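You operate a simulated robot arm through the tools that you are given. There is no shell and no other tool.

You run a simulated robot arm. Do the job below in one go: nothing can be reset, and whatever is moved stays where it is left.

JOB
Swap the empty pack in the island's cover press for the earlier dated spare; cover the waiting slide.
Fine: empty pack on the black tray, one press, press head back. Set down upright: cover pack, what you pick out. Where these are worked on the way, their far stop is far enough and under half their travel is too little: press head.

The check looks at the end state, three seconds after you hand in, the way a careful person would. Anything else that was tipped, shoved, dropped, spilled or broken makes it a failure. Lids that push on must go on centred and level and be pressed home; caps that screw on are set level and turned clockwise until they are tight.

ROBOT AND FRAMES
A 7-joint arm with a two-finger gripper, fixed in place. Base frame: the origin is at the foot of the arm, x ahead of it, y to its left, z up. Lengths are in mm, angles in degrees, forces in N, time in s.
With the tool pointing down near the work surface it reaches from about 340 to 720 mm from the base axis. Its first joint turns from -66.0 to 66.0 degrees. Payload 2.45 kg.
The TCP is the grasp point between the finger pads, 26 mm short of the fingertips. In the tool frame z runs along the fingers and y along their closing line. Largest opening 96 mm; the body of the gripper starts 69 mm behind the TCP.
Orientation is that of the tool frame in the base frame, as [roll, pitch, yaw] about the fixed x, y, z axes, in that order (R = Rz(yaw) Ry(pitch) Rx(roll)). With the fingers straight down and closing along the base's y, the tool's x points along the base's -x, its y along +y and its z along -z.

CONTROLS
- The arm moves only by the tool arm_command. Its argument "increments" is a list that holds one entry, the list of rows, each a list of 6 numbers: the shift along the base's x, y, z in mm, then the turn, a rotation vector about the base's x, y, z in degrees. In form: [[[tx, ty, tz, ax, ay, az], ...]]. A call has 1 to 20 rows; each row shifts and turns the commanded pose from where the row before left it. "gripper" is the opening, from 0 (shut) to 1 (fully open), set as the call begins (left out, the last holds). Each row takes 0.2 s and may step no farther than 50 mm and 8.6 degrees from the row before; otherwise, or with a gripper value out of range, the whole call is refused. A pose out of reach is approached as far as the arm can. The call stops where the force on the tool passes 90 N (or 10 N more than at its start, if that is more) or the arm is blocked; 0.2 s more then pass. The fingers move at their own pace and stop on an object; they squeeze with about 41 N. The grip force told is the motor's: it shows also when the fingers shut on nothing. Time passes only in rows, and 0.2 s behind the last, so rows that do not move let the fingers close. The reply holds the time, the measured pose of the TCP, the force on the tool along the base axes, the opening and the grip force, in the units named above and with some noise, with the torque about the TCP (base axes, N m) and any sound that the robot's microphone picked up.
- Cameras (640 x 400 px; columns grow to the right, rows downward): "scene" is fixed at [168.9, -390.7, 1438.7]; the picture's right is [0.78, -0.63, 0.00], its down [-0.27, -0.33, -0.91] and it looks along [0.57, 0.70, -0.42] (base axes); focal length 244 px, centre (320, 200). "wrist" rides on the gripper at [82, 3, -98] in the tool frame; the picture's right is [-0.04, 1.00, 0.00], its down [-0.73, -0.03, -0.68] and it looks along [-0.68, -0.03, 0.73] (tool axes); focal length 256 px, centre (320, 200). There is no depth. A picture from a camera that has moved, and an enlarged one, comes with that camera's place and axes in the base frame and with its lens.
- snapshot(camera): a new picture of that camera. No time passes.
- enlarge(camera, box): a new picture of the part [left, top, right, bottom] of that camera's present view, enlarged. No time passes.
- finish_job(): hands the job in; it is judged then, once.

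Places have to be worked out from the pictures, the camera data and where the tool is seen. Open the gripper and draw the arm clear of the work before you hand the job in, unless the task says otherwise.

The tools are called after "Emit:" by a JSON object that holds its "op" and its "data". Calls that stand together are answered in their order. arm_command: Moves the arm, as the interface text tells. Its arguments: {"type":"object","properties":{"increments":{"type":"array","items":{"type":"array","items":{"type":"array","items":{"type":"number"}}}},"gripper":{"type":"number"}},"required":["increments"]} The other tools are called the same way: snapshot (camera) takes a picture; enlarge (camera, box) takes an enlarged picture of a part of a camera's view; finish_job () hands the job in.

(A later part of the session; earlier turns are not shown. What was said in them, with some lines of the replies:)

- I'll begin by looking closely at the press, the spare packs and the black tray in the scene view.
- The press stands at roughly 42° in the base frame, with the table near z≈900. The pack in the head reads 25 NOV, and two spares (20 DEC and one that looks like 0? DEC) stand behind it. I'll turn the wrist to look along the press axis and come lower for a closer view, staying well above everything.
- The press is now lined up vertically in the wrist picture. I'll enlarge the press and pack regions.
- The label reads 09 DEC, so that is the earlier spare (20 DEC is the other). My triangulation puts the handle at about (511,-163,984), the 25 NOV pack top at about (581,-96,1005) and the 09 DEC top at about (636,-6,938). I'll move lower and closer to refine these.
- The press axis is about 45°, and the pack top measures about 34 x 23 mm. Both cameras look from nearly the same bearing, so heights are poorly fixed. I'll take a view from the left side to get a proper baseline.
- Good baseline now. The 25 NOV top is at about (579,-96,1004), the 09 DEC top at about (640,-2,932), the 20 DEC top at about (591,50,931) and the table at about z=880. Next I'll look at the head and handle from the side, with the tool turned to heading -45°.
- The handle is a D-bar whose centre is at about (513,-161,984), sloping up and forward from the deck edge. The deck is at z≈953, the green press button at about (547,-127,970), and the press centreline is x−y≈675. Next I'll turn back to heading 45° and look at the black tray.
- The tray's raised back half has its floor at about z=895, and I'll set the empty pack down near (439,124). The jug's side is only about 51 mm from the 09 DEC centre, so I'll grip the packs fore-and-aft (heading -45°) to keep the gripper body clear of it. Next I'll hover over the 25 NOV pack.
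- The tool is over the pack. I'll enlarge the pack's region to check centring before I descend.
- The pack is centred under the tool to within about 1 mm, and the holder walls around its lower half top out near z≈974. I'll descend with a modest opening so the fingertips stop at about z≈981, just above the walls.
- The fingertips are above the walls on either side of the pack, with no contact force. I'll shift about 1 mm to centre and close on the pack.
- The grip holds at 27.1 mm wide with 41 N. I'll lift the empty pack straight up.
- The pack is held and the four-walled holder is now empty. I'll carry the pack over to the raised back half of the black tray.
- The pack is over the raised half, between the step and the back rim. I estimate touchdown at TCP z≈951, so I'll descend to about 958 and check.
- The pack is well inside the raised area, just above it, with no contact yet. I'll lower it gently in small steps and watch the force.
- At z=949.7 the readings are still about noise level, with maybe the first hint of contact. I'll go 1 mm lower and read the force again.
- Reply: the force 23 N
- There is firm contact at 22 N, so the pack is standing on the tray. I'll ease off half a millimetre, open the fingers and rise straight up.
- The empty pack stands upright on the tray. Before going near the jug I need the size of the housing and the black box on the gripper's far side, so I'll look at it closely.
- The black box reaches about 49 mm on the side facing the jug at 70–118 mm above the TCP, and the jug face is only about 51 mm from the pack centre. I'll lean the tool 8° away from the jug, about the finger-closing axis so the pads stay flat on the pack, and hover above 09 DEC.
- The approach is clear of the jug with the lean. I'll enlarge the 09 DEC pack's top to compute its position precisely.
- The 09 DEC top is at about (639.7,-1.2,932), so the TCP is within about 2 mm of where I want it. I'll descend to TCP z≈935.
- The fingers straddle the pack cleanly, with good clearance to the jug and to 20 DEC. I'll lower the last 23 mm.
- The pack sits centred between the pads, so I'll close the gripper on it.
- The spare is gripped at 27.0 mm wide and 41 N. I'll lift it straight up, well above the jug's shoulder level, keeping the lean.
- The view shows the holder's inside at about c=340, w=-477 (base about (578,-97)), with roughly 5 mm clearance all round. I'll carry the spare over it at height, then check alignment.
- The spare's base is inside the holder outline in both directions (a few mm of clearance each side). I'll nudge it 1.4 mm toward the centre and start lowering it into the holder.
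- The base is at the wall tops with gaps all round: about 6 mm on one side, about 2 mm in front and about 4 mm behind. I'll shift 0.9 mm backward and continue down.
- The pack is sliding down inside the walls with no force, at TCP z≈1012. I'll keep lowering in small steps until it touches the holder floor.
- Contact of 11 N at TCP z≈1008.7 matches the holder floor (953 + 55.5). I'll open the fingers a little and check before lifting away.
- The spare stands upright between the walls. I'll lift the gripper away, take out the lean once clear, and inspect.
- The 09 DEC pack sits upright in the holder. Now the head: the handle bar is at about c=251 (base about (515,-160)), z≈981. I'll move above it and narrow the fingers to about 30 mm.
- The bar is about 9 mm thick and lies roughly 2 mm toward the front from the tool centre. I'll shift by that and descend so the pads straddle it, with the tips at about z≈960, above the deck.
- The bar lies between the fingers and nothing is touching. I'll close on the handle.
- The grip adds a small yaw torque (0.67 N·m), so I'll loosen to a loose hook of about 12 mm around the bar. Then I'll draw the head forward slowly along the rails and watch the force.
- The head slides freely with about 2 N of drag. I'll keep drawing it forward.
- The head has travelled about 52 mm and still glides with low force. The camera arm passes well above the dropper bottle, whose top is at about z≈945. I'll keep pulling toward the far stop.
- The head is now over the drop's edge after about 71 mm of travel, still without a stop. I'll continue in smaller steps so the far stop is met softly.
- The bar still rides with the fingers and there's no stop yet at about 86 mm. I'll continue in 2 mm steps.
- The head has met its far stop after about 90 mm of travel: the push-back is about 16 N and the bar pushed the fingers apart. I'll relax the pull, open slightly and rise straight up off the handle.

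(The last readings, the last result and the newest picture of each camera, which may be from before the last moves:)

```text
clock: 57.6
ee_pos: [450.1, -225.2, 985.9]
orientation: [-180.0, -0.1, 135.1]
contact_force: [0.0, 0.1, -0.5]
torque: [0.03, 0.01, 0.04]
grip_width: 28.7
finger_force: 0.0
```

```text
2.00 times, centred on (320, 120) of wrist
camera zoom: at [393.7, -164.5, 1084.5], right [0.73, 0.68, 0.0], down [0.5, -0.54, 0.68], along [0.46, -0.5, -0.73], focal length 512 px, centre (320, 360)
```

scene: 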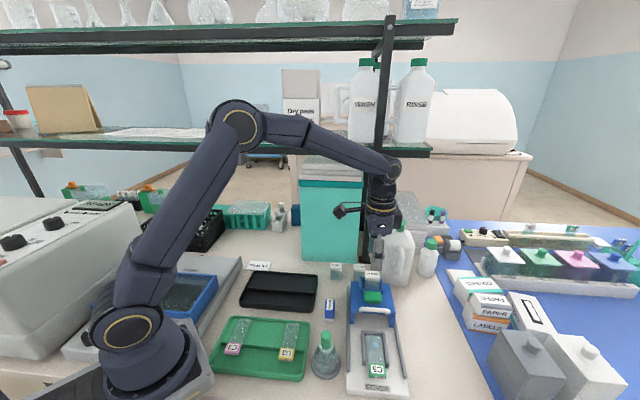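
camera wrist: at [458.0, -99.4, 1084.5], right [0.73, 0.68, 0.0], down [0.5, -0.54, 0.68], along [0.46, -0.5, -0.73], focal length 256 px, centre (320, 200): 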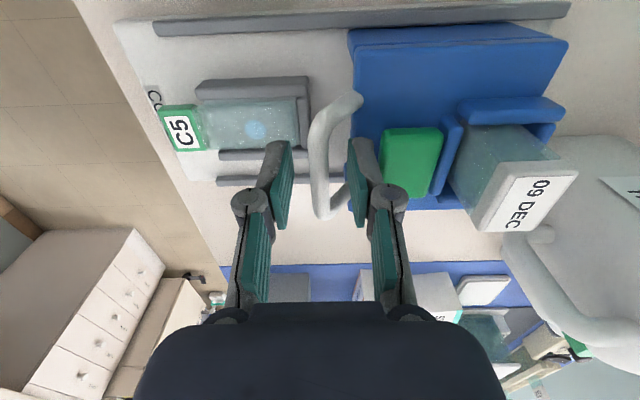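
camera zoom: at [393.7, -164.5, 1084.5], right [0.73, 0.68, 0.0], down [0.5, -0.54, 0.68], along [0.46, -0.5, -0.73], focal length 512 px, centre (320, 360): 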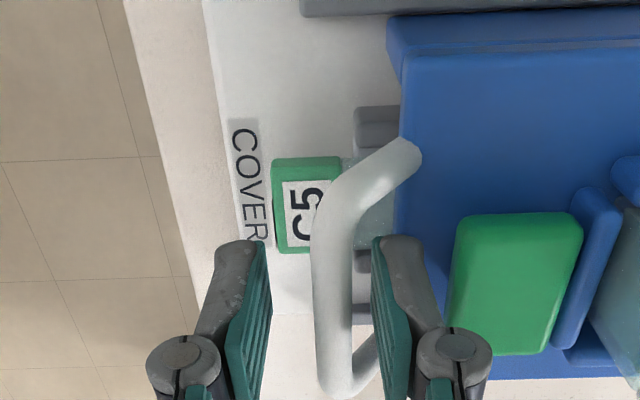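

The handle is free of the fingers. I'll rise, close the gripper, and move above the green press button, which is now at about c=211.

Emit:
{"op": "arm_command", "data": {"increments": [[[0, 0, 15, 0, 0, 0], [0, 0, 20, 0, 0, 0], [0, 0, 25, 0, 0, 0], [12.3, 12.3, 5, 0, 0, 0], [12.3, 12.3, 0, 0, 0, 0], [12.3, 12.3, 0, 0, 0, 0], [0, 0, 0, 0, 0, 0], [0, 0, 0, 0, 0, 0]]]}}

Emit:
{"op": "snapshot", "data": {"camera": "wrist"}}

Emit:
{"op": "enlarge", "data": {"camera": "wrist", "box": [220, 60, 420, 200]}}

Emit:
{"op": "enlarge", "data": {"camera": "scene", "box": [310, 240, 440, 400]}}

```text
clock: 59.4
ee_pos: [487.2, -188.8, 1050.5]
orientation: [180.0, -0.1, 135.1]
contact_force: [0.4, -0.5, 0.9]
torque: [0.01, -0.02, 0.0]
grip_width: 28.8
finger_force: 0.0
```

```text
taken
camera wrist: at [431.0, -127.8, 1149.1], right [0.73, 0.68, 0.0], down [0.5, -0.54, 0.68], along [0.46, -0.5, -0.73], focal length 256 px, centre (320, 200)
```

wrist: 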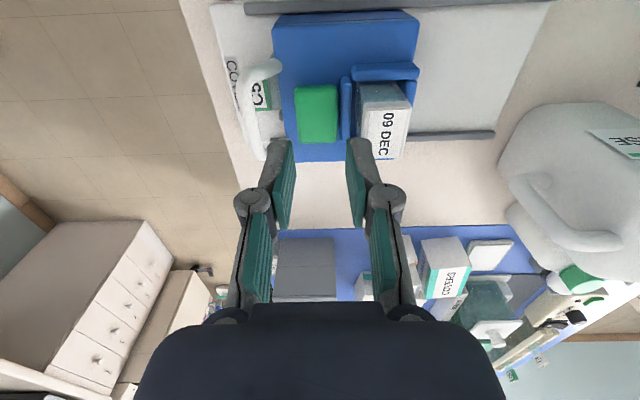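

```text
2.86 times, centred on (320, 130) of wrist
camera zoom: at [431.0, -127.8, 1149.1], right [0.73, 0.68, 0.0], down [0.5, -0.54, 0.68], along [0.46, -0.5, -0.73], focal length 731 px, centre (320, 400)
```

zoom: 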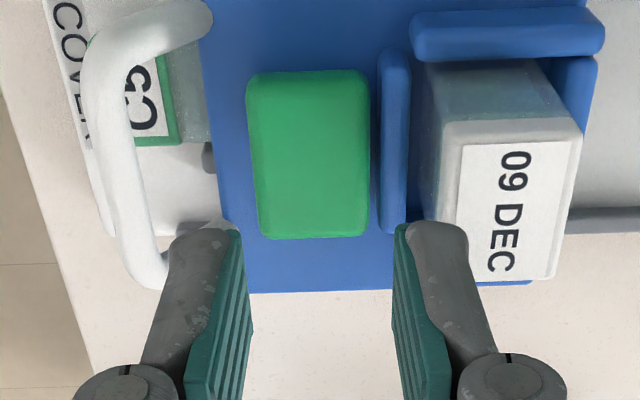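

```text
2.50 times, centred on (375, 320) of scene
camera zoom: at [168.9, -390.7, 1438.7], right [0.78, -0.63, 0.0], down [-0.27, -0.33, -0.91], along [0.57, 0.7, -0.42], focal length 609 px, centre (182, -100)
```

zoom: 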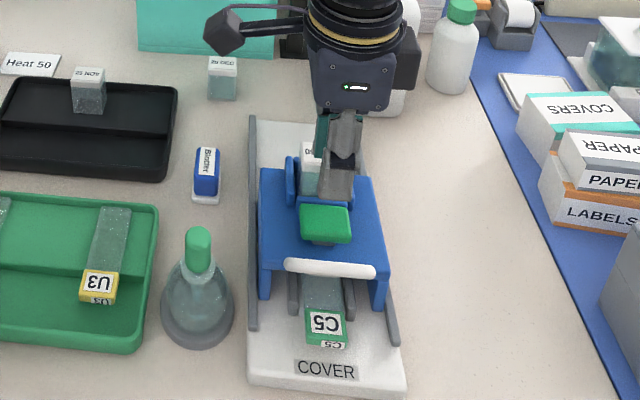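

The head sits over the slide, and the green button's centre is at about c=208, w=-476.5, with its top near z≈970. I'll shift 3.4 mm, close the fingers and come down to just above it.

Emit:
{"op": "arm_command", "data": {"increments": [[[-2.4, -2.4, 0, 0, 0, 0], [0, 0, 0, 0, 0, 0], [0, 0, 0, 0, 0, 0], [0, 0, -15, 0, 0, 0], [0, 0, -15, 0, 0, 0], [0, 0, -10, 0, 0, 0], [0, 0, -5, 0, 0, 0], [0, 0, 0, 0, 0, 0], [0, 0, 0, 0, 0, 0]]], "gripper": 0}}

Emit:
{"op": "enlarge", "data": {"camera": "wrist", "box": [220, 60, 420, 220]}}

Emit:
{"op": "enlarge", "data": {"camera": "scene", "box": [320, 260, 420, 360]}}

```text
clock: 61.4
ee_pos: [486.3, -190.3, 1006.8]
orientation: [180.0, 0.0, 135.1]
contact_force: [-1.2, 0.3, 0.1]
torque: [0.0, 0.03, 0.0]
grip_width: 0.2
finger_force: 29.2
```

```text
2.50 times, centred on (320, 140) of wrist
camera zoom: at [428.5, -130.3, 1104.8], right [0.73, 0.68, 0.0], down [0.5, -0.54, 0.68], along [0.46, -0.5, -0.73], focal length 640 px, centre (320, 350)
```

zoom: 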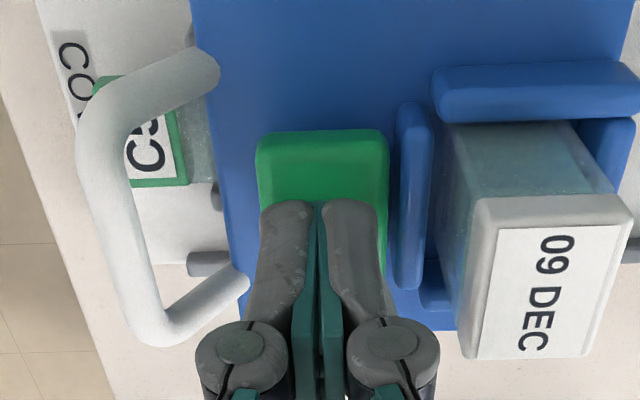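

```text
4.00 times, centred on (370, 310) of scene
camera zoom: at [168.9, -390.7, 1438.7], right [0.78, -0.63, 0.0], down [-0.27, -0.33, -0.91], along [0.57, 0.7, -0.42], focal length 974 px, centre (120, -240)
```

zoom: 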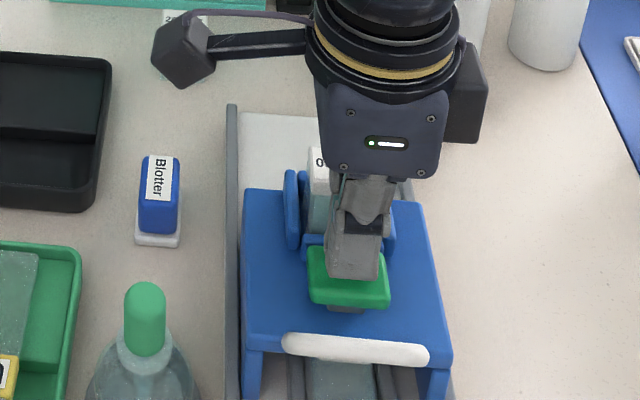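

The closed fingertips are centred over the button, about 10 mm above it. I'll come down 1 mm at a time until I feel it.

Emit:
{"op": "arm_command", "data": {"increments": [[[0, 0, -2, 0, 0, 0], [0, 0, -2, 0, 0, 0], [0, 0, -2, 0, 0, 0], [0, 0, -1, 0, 0, 0], [0, 0, -1, 0, 0, 0], [0, 0, 0, 0, 0, 0]]]}}

Emit:
{"op": "arm_command", "data": {"increments": [[[0, 0, -1, 0, 0, 0], [0, 0, -1, 0, 0, 0], [0, 0, 0, 0, 0, 0]]]}}

```text
clock: 62.8
ee_pos: [485.6, -190.8, 998.8]
orientation: [180.0, -0.1, 135.1]
contact_force: [0.3, -0.6, 2.2]
torque: [-0.02, -0.02, -0.01]
grip_width: 6.0
finger_force: 28.5
```

```text
clock: 63.6
ee_pos: [484.4, -190.2, 997.8]
orientation: [180.0, 0.0, 135.1]
contact_force: [2.4, -1.4, 3.3]
torque: [-0.01, -0.06, 0.0]
grip_width: 5.8
finger_force: 28.4
```

Strange: the fingers have been spread to 6 mm, so something may be wedged between them. I'll stop and look.

Emit:
{"op": "snapshot", "data": {"camera": "wrist"}}

Emit:
{"op": "enlarge", "data": {"camera": "wrist", "box": [260, 90, 380, 200]}}

Emit:
{"op": "enlarge", "data": {"camera": "scene", "box": [340, 280, 400, 340]}}

```text
taken
camera wrist: at [428.3, -129.5, 1094.7], right [0.73, 0.68, 0.0], down [0.5, -0.54, 0.68], along [0.46, -0.5, -0.73], focal length 256 px, centre (320, 200)
```

wrist: 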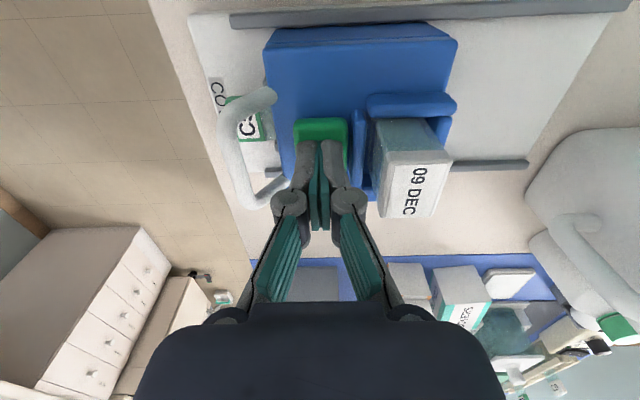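

```text
3.64 times, centred on (320, 145) of wrist
camera zoom: at [428.3, -129.5, 1094.7], right [0.73, 0.68, 0.0], down [0.5, -0.54, 0.68], along [0.46, -0.5, -0.73], focal length 931 px, centre (320, 400)
```

zoom: 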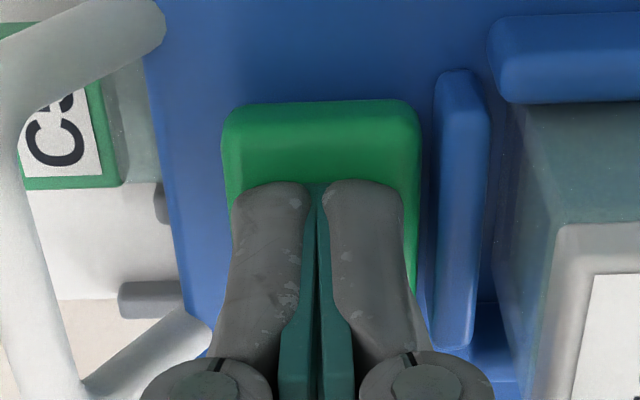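

```text
6.67 times, centred on (370, 310) of scene
camera zoom: at [168.9, -390.7, 1438.7], right [0.78, -0.63, 0.0], down [-0.27, -0.33, -0.91], along [0.57, 0.7, -0.42], focal length 1624 px, centre (-13, -533)
```

zoom: 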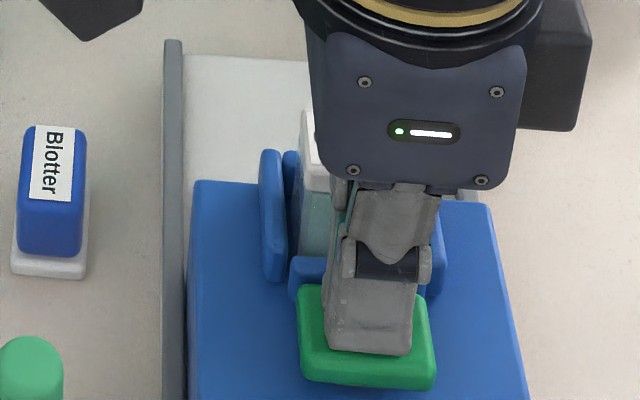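

The tips rest evenly on the button and nothing is caught between them; the spread seems to be finger-linkage compliance. I'll press on in 1 mm steps, watching the force and finger width.

Emit:
{"op": "arm_command", "data": {"increments": [[[0, 0, -1, 0, 0, 0], [0, 0, -1, 0, 0, 0]]]}}

Emit:
{"op": "enlarge", "data": {"camera": "wrist", "box": [260, 90, 380, 200]}}

```text
clock: 64.2
ee_pos: [484.4, -190.7, 995.3]
orientation: [179.9, 0.1, 135.1]
contact_force: [1.6, -1.2, 5.4]
torque: [-0.04, -0.06, 0.03]
grip_width: 5.6
finger_force: 28.3
heard: click
```

```text
3.64 times, centred on (320, 145) of wrist
camera zoom: at [428.2, -129.5, 1093.0], right [0.73, 0.68, 0.0], down [0.5, -0.54, 0.68], along [0.46, -0.5, -0.73], focal length 931 px, centre (320, 400)
```

zoom: 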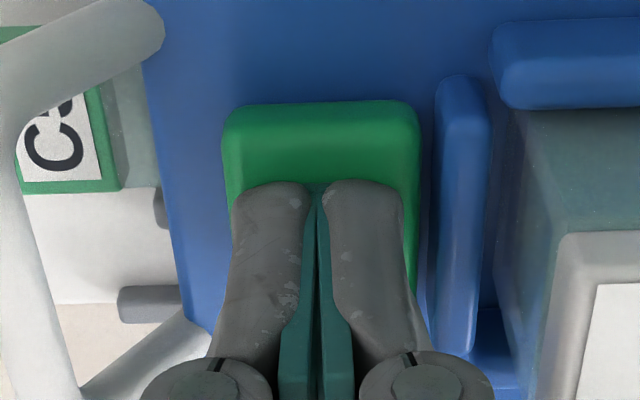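

A click was heard with light spring force (5 N). I'll continue the same stroke down to the button's stop without letting it rise.

Emit:
{"op": "arm_command", "data": {"increments": [[[0, 0, -1, 0, 0, 0], [0, 0, -1, 0, 0, 0]]]}}

Emit:
{"op": "enlarge", "data": {"camera": "wrist", "box": [260, 90, 380, 200]}}

```text
clock: 64.8
ee_pos: [484.8, -189.6, 993.4]
orientation: [180.0, 0.0, 135.0]
contact_force: [0.5, -2.5, 6.3]
torque: [-0.04, 0.0, -0.01]
grip_width: 6.0
finger_force: 28.2
```

```text
3.64 times, centred on (320, 145) of wrist
camera zoom: at [428.3, -129.4, 1090.9], right [0.73, 0.68, 0.0], down [0.5, -0.54, 0.68], along [0.46, -0.5, -0.73], focal length 931 px, centre (320, 400)
```

zoom: 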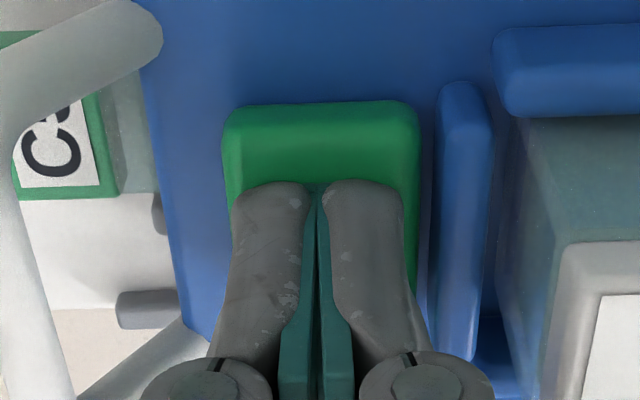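

The force climbs gently (6 N), so the button is still moving against its spring. I'll press further.

Emit:
{"op": "arm_command", "data": {"increments": [[[0, 0, -1, 0, 0, 0], [0, 0, -1, 0, 0, 0]]]}}

Emit:
{"op": "arm_command", "data": {"increments": [[[0, 0, -1, 0, 0, 0]]]}}

```text
clock: 65.4
ee_pos: [485.2, -188.7, 992.6]
orientation: [179.9, 0.1, 135.1]
contact_force: [-5.4, 3.6, 21.0]
torque: [0.08, 0.12, -0.05]
grip_width: 6.2
finger_force: 28.7
```

```text
clock: 65.8
ee_pos: [485.2, -190.2, 991.6]
orientation: [179.9, 0.1, 135.1]
contact_force: [-6.7, 5.3, 35.7]
torque: [0.19, 0.23, 0.0]
grip_width: 6.1
finger_force: 28.5
```

The force jumped to 36 N, so the button is at its bottom stop: one full press. Now I'll rise straight up to release it.

Emit:
{"op": "arm_command", "data": {"increments": [[[0, 0, 5, 0, 0, 0], [0, 0, 8, 0, 0, 0], [0, 0, 12, 0, 0, 0], [0, 0, 15, 0, 0, 0], [0, 0, 18, 0, 0, 0], [0, 0, 0, 0, 0, 0], [0, 0, 0, 0, 0, 0]]]}}

Emit:
{"op": "snapshot", "data": {"camera": "wrist"}}

Emit:
{"op": "enlarge", "data": {"camera": "wrist", "box": [200, 50, 420, 200]}}

Emit:
{"op": "enlarge", "data": {"camera": "scene", "box": [310, 260, 430, 400]}}

```text
clock: 67.4
ee_pos: [483.6, -190.0, 1048.5]
orientation: [180.0, -0.1, 135.1]
contact_force: [0.0, -0.1, -0.2]
torque: [0.0, 0.02, 0.0]
grip_width: 0.0
finger_force: 28.7
```

```text
taken
camera wrist: at [427.8, -129.1, 1145.9], right [0.73, 0.68, 0.0], down [0.5, -0.54, 0.68], along [0.46, -0.5, -0.73], focal length 256 px, centre (320, 200)
```

wrist: 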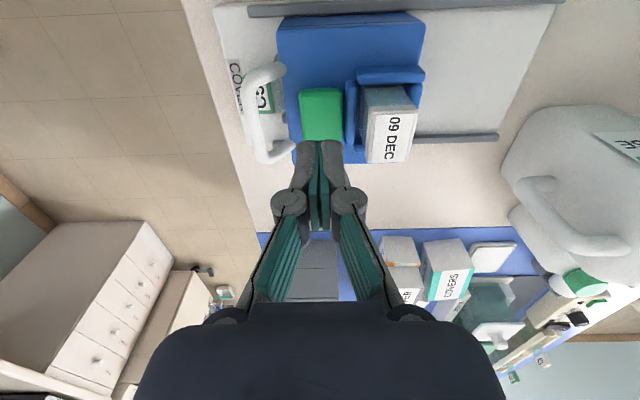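

```text
2.67 times, centred on (310, 125) of wrist
camera zoom: at [427.8, -129.1, 1145.9], right [0.73, 0.68, 0.0], down [0.5, -0.54, 0.68], along [0.46, -0.5, -0.73], focal length 683 px, centre (347, 400)
```

zoom: 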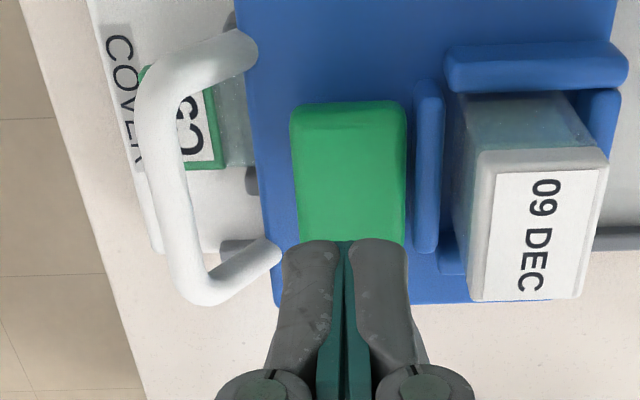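

```text
2.86 times, centred on (370, 330) of scene
camera zoom: at [168.9, -390.7, 1438.7], right [0.78, -0.63, 0.0], down [-0.27, -0.33, -0.91], along [0.57, 0.7, -0.42], focal length 696 px, centre (177, -171)
```

zoom: 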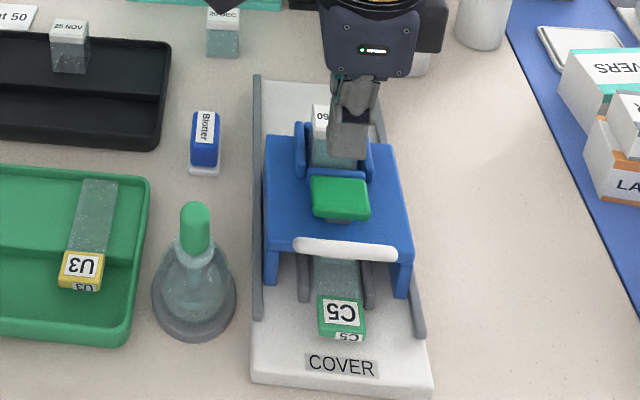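

The button sprang back and the spare stayed put. Next I'll return to the handle, straddling the bar (now at about c=162) with the fingers about 30 mm open.

Emit:
{"op": "arm_command", "data": {"increments": [[[-11, -11, 0, 0, 0, 0], [-11, -11, 0, 0, 0, 0], [-10.8, -10.8, 0, 0, 0, 0], [0, 0, 0, 0, 0, 0], [0, 0, -15, 0, 0, 0], [0, 0, -10, 0, 0, 0], [0, 0, 0, 0, 0, 0]]], "gripper": 0.32}}

Emit:
{"op": "enlarge", "data": {"camera": "wrist", "box": [220, 80, 420, 220]}}

```text
clock: 69.0
ee_pos: [452.5, -223.0, 1023.0]
orientation: [-179.9, -0.1, 135.1]
contact_force: [0.9, 1.1, -0.9]
torque: [-0.01, 0.02, 0.03]
grip_width: 30.8
finger_force: 0.1
```

```text
2.86 times, centred on (320, 150) of wrist
camera zoom: at [395.8, -162.4, 1120.6], right [0.73, 0.68, 0.0], down [0.5, -0.54, 0.68], along [0.46, -0.5, -0.73], focal length 731 px, centre (320, 343)
```

zoom: 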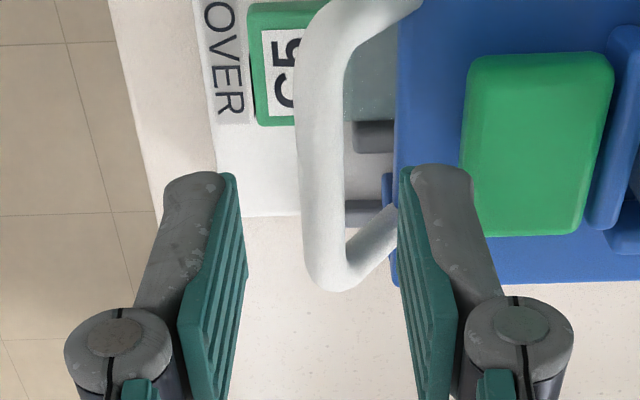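

The bar is centred between the open fingers. I'll descend to handle height.

Emit:
{"op": "arm_command", "data": {"increments": [[[0, 0, -15, 0, 0, 0], [0, 0, -12, 0, 0, 0], [0, 0, -9, 0, 0, 0], [0, 0, 0, 0, 0, 0]]]}}

Emit:
{"op": "arm_command", "data": {"increments": [[[0, 0, 0, 0, 0, 0], [0, 0, 0, 0, 0, 0]]], "gripper": 0.125}}

Emit:
{"op": "enlarge", "data": {"camera": "wrist", "box": [180, 20, 460, 220]}}

```text
clock: 70.0
ee_pos: [452.5, -222.5, 986.8]
orientation: [179.9, 0.0, 135.2]
contact_force: [0.2, -0.5, 0.2]
torque: [0.03, -0.01, -0.03]
grip_width: 30.6
finger_force: 0.0
```

```text
clock: 70.6
ee_pos: [452.1, -222.6, 987.2]
orientation: [180.0, 0.1, 135.2]
contact_force: [-0.1, -0.4, 0.8]
torque: [0.04, 0.01, 0.0]
grip_width: 11.9
finger_force: 0.1
```

```text
2.00 times, centred on (320, 120) of wrist
camera zoom: at [395.8, -162.2, 1084.9], right [0.73, 0.68, 0.0], down [0.5, -0.54, 0.68], along [0.46, -0.5, -0.73], focal length 512 px, centre (320, 360)
```

zoom: 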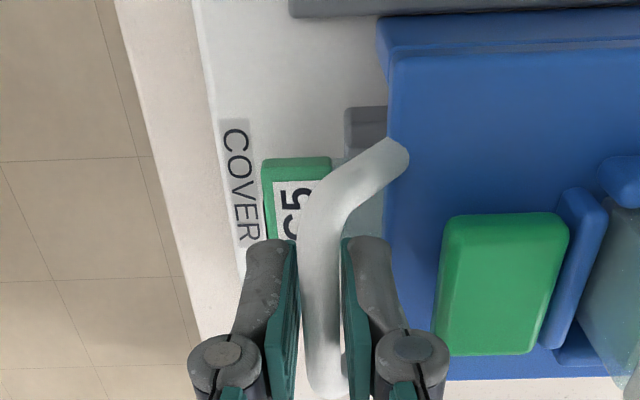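

The bar is hooked loosely. I'll slide the head back along the rails about 72 mm first, then finish in smaller steps.

Emit:
{"op": "arm_command", "data": {"increments": [[[2.83, 2.83, 0, 0, 0, 0], [2.83, 2.83, 0, 0, 0, 0], [2.83, 2.83, 0, 0, 0, 0], [2.83, 2.83, 0, 0, 0, 0], [2.83, 2.83, 0, 0, 0, 0], [2.83, 2.83, 0, 0, 0, 0], [2.83, 2.83, 0, 0, 0, 0], [2.83, 2.83, 0, 0, 0, 0], [2.83, 2.83, 0, 0, 0, 0]]]}}

Emit:
{"op": "enlarge", "data": {"camera": "wrist", "box": [180, 20, 460, 220]}}

Emit:
{"op": "enlarge", "data": {"camera": "scene", "box": [310, 260, 430, 400]}}

```text
clock: 72.6
ee_pos: [477.6, -198.1, 986.9]
orientation: [-180.0, 0.1, 135.1]
contact_force: [-0.4, -1.0, 0.2]
torque: [0.0, 0.03, -0.01]
grip_width: 12.8
finger_force: 0.0
```

```text
2.00 times, centred on (320, 120) of wrist
camera zoom: at [420.7, -137.5, 1084.8], right [0.73, 0.68, 0.0], down [0.5, -0.54, 0.68], along [0.46, -0.5, -0.73], focal length 512 px, centre (320, 360)
```

zoom: 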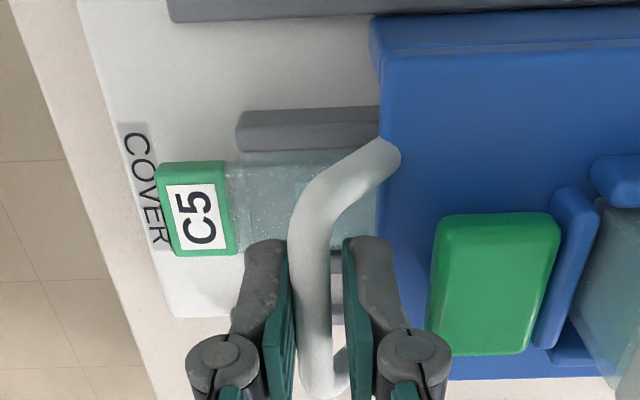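

```text
2.86 times, centred on (370, 330) of scene
camera zoom: at [168.9, -390.8, 1438.7], right [0.78, -0.63, 0.0], down [-0.27, -0.33, -0.91], along [0.57, 0.7, -0.42], focal length 696 px, centre (177, -171)
```

zoom: 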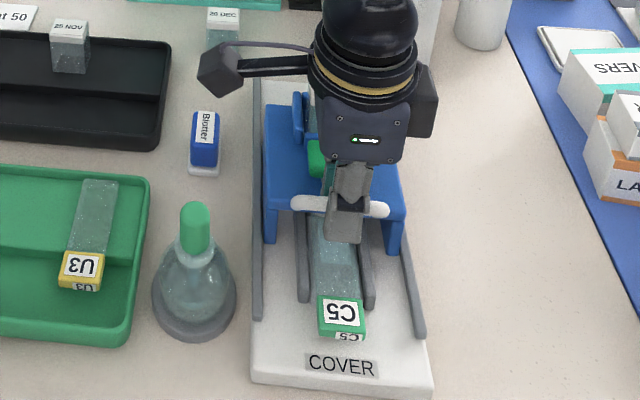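

The head is sliding back smoothly. I'll continue toward the rear stop, slowing near the end.

Emit:
{"op": "arm_command", "data": {"increments": [[[2.83, 2.83, 0, 0, 0, 0], [2.83, 2.83, 0, 0, 0, 0], [2.83, 2.83, 0, 0, 0, 0], [2.83, 2.83, 0, 0, 0, 0], [2.83, 2.83, 0, 0, 0, 0], [2.83, 2.83, 0, 0, 0, 0], [2.83, 2.83, 0, 0, 0, 0], [2.83, 2.83, 0, 0, 0, 0], [2.83, 2.83, 0, 0, 0, 0], [2.83, 2.83, 0, 0, 0, 0]]]}}

Emit:
{"op": "enlarge", "data": {"camera": "wrist", "box": [180, 20, 460, 220]}}

```text
clock: 74.8
ee_pos: [505.2, -169.5, 987.7]
orientation: [-180.0, 0.0, 135.1]
contact_force: [-0.6, -2.0, 0.2]
torque: [-0.03, -0.03, -0.01]
grip_width: 13.0
finger_force: 0.7
```

```text
2.00 times, centred on (320, 120) of wrist
camera zoom: at [448.8, -109.3, 1085.0], right [0.73, 0.68, 0.0], down [0.5, -0.54, 0.68], along [0.46, -0.5, -0.73], focal length 512 px, centre (320, 360)
```

zoom: 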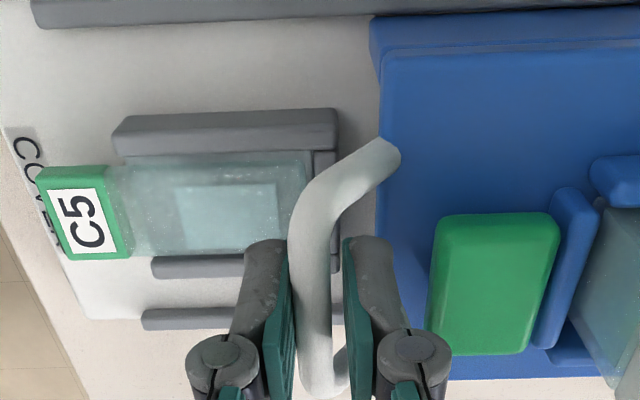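

The slide now shows a square cover over the drop. There are about 13 mm left to the rear stop, so I'll continue in 2 mm steps.

Emit:
{"op": "arm_command", "data": {"increments": [[[1.42, 1.42, 0, 0, 0, 0], [1.42, 1.42, 0, 0, 0, 0], [1.42, 1.42, 0, 0, 0, 0], [1.42, 1.42, 0, 0, 0, 0], [1.42, 1.42, 0, 0, 0, 0], [1.42, 1.42, 0, 0, 0, 0]]]}}

Emit:
{"op": "enlarge", "data": {"camera": "wrist", "box": [180, 20, 460, 220]}}

```text
clock: 76.2
ee_pos: [514.4, -160.6, 986.4]
orientation: [180.0, 0.0, 135.1]
contact_force: [-1.0, -1.0, 0.2]
torque: [-0.02, 0.04, -0.04]
grip_width: 12.2
finger_force: 0.3
```

```text
2.00 times, centred on (320, 120) of wrist
camera zoom: at [457.1, -100.5, 1084.7], right [0.73, 0.68, 0.0], down [0.5, -0.54, 0.68], along [0.46, -0.5, -0.73], focal length 512 px, centre (320, 360)
```

zoom: 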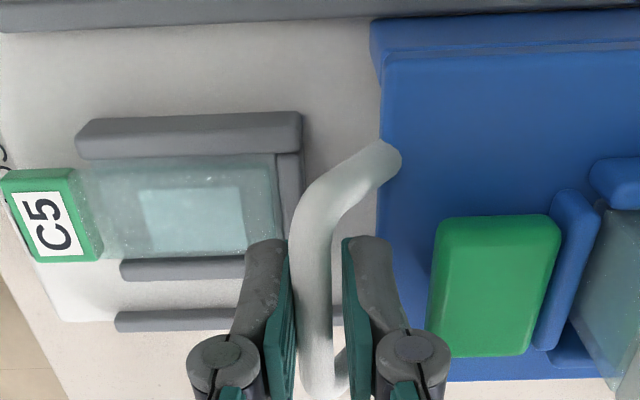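

The head is about 3 mm short of its original home position. I'll push on in 1 mm steps until the rear stop is felt.

Emit:
{"op": "arm_command", "data": {"increments": [[[0.71, 0.71, 0, 0, 0, 0], [0.71, 0.71, 0, 0, 0, 0], [0.71, 0.71, 0, 0, 0, 0], [0.71, 0.71, 0, 0, 0, 0]]]}}

Emit:
{"op": "arm_command", "data": {"increments": [[[0.71, 0.71, 0, 0, 0, 0], [0.71, 0.71, 0, 0, 0, 0]]]}}

Emit:
{"op": "enlarge", "data": {"camera": "wrist", "box": [180, 20, 460, 220]}}

```text
clock: 77.2
ee_pos: [515.7, -158.9, 985.6]
orientation: [180.0, 0.0, 135.1]
contact_force: [-1.0, -2.4, 0.2]
torque: [-0.01, 0.03, 0.01]
grip_width: 13.5
finger_force: 1.6
```

```text
clock: 77.8
ee_pos: [517.1, -157.3, 987.7]
orientation: [-179.9, 0.0, 135.1]
contact_force: [-5.0, -4.8, 0.4]
torque: [-0.06, 0.06, 0.11]
grip_width: 16.8
finger_force: 3.5
```

```text
2.00 times, centred on (320, 120) of wrist
camera zoom: at [461.2, -96.9, 1084.7], right [0.73, 0.68, 0.0], down [0.5, -0.54, 0.68], along [0.46, -0.5, -0.73], focal length 512 px, centre (320, 360)
```

zoom: 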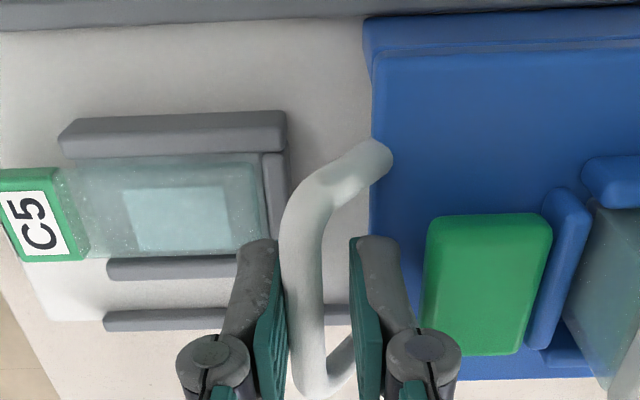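

The fingers are being spread and the force is rising (7 N), so the rear stop seems reached. One more 2 mm will confirm the head no longer moves.

Emit:
{"op": "arm_command", "data": {"increments": [[[0.71, 0.71, 0, 0, 0, 0], [0.71, 0.71, 0, 0, 0, 0], [0, 0, 0, 0, 0, 0]]]}}

Emit:
{"op": "enlarge", "data": {"camera": "wrist", "box": [180, 20, 460, 220]}}

```text
clock: 78.6
ee_pos: [517.0, -156.2, 986.4]
orientation: [-180.0, 0.0, 135.1]
contact_force: [-8.4, -6.8, 1.5]
torque: [-0.01, 0.18, 0.12]
grip_width: 19.6
finger_force: 6.1
```

```text
2.00 times, centred on (320, 120) of wrist
camera zoom: at [462.3, -95.9, 1084.8], right [0.73, 0.68, 0.0], down [0.5, -0.54, 0.68], along [0.46, -0.5, -0.73], focal length 512 px, centre (320, 360)
```

zoom: 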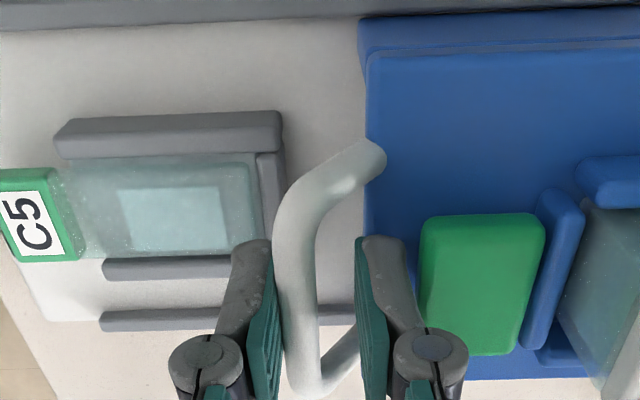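

The head no longer moves relative to the slide holder, so it is at its rear stop. I'll relax 4 mm, open the fingers, and rise straight up off the handle.

Emit:
{"op": "arm_command", "data": {"increments": [[[-1.42, -1.42, 0, 0, 0, 0], [-1.42, -1.42, 0, 0, 0, 0], [0, 0, 0, 0, 0, 0]]], "gripper": 0.32}}

Emit:
{"op": "arm_command", "data": {"increments": [[[0, 0, 10, 0, 0, 0], [0, 0, 20, 0, 0, 0], [0, 0, 25, 0, 0, 0], [0, 0, 25, 0, 0, 0], [0, 0, 20, 0, 0, 0], [0, 0, 0, 0, 0, 0]]]}}

Emit:
{"op": "snapshot", "data": {"camera": "wrist"}}

Emit:
{"op": "enlarge", "data": {"camera": "wrist", "box": [180, 0, 460, 180]}}

Emit:
{"op": "enlarge", "data": {"camera": "scene", "box": [310, 250, 430, 400]}}

```text
clock: 79.4
ee_pos: [515.8, -157.9, 986.3]
orientation: [179.9, 0.0, 135.1]
contact_force: [0.4, -0.8, 0.5]
torque: [-0.02, -0.02, 0.0]
grip_width: 30.9
finger_force: 0.1
```

```text
clock: 80.8
ee_pos: [515.8, -157.5, 1085.8]
orientation: [-180.0, 0.0, 135.1]
contact_force: [-0.9, 0.1, -0.8]
torque: [-0.01, -0.02, 0.0]
grip_width: 31.0
finger_force: 0.0
```

```text
taken
camera wrist: at [460.0, -97.6, 1184.5], right [0.73, 0.68, 0.0], down [0.5, -0.54, 0.68], along [0.46, -0.5, -0.73], focal length 256 px, centre (320, 200)
```

wrist: 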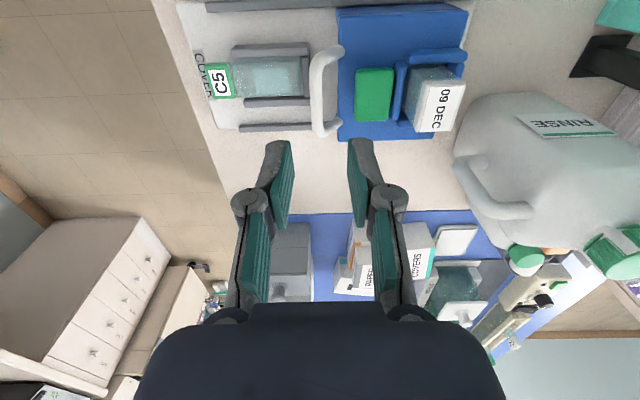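

```text
2.22 times, centred on (320, 90) of wrist
camera zoom: at [460.0, -97.6, 1184.5], right [0.73, 0.68, 0.0], down [0.5, -0.54, 0.68], along [0.46, -0.5, -0.73], focal length 569 px, centre (320, 444)
```

zoom: 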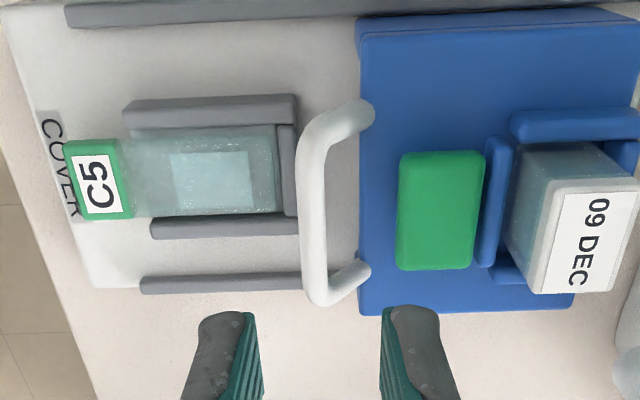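

```text
2.67 times, centred on (370, 325) of scene
camera zoom: at [168.9, -390.7, 1438.7], right [0.78, -0.63, 0.0], down [-0.27, -0.33, -0.91], along [0.57, 0.7, -0.42], focal length 650 px, centre (187, -133)
```

zoom: 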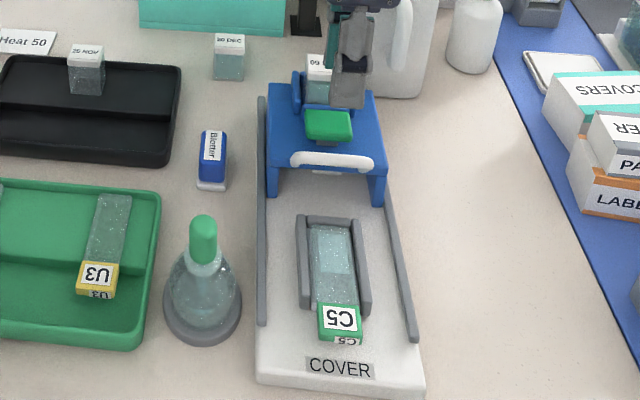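

The head is back exactly where it started, and C5 carries one cover. I'll open the gripper and draw the arm up and clear for a final check.

Emit:
{"op": "arm_command", "data": {"increments": [[[-10, -5, 25, 0, 0, 0], [-15, -5, 25, 0, 0, 0], [-15, -5, 25, 0, 0, 0], [-15, -5, 25, 0, 0, 0], [-15, -5, 25, 0, 0, 0], [-15, -5, 25, 0, 0, 0], [-15, -5, 25, 0, 0, 0], [-15, -5, 25, 0, 0, 0], [0, 0, 0, 0, 0, 0], [0, 0, 0, 0, 0, 0]]], "gripper": 1}}

Emit:
{"op": "snapshot", "data": {"camera": "scene"}}

Emit:
{"op": "enlarge", "data": {"camera": "scene", "box": [310, 240, 430, 400]}}

Emit:
{"op": "enlarge", "data": {"camera": "scene", "box": [200, 240, 350, 390]}}

```text
clock: 83.0
ee_pos: [401.5, -200.0, 1287.4]
orientation: [180.0, -0.1, 135.1]
contact_force: [-1.2, 0.4, -0.2]
torque: [0.01, -0.01, -0.02]
grip_width: 96.1
finger_force: 0.1
```

```text
taken
```

scene: 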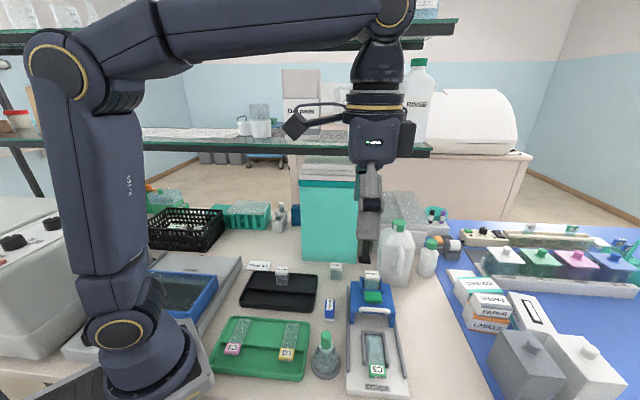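

```text
2.50 times, centred on (370, 320) of scene
camera zoom: at [168.9, -390.7, 1438.7], right [0.78, -0.63, 0.0], down [-0.27, -0.33, -0.91], along [0.57, 0.7, -0.42], focal length 609 px, centre (195, -100)
```

zoom: 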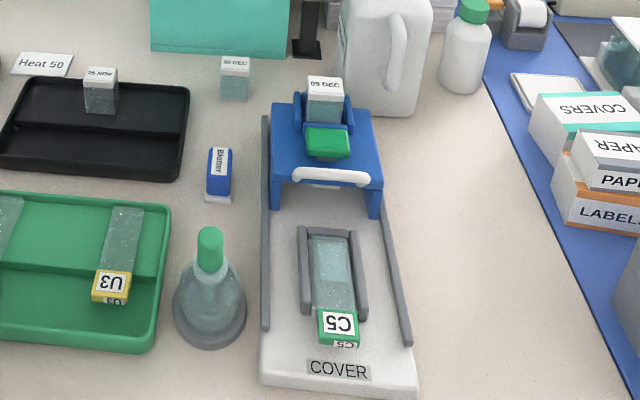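

```text
2.67 times, centred on (275, 315) of scene
camera zoom: at [168.9, -390.7, 1438.7], right [0.78, -0.63, 0.0], down [-0.27, -0.33, -0.91], along [0.57, 0.7, -0.42], focal length 650 px, centre (440, -107)
```

zoom: 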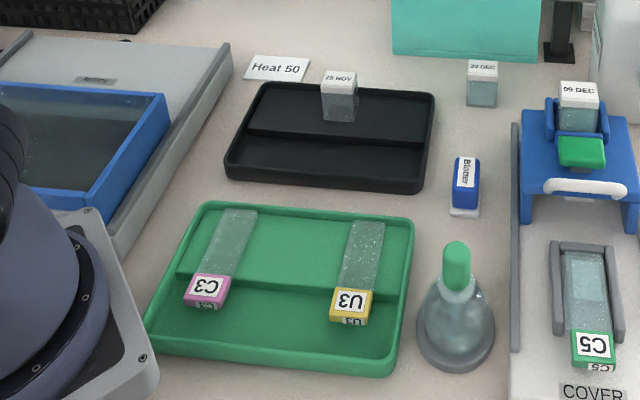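

The final view shows the empty 25 NOV pack upright on the black tray, and 09 DEC upright in the press. The C5 slide is covered, the head is back, nothing else has moved, and the arm is clear with the gripper open, so I'm handing the job in.

Emit:
{"op": "finish_job", "data": {}}

```text
The job is handed in.
```

The pack is swapped and the waiting slide, C5, is covered. I've handed the job in; no verdict has come back yet.

- **Empty pack:** the 25 NOV pack stands upright on the raised half of the black tray.
- **Spare:** 09 DEC, the earlier of the two dates, stands upright in the press head. The 20 DEC spare was left where it was.
- **Press:** I drew the head to its far stop over the slide and pressed the green button once, all the way down. C5 now shows one square cover over the drop.
- **Press head:** it is back against its rear stop, in the same place as at the start.

The last pictures show nothing else moved or tipped, and the arm is clear with the gripper open.

I missed the sentence you asked for ahead of one pair of small 1 mm lowering moves, while setting the empty pack down.
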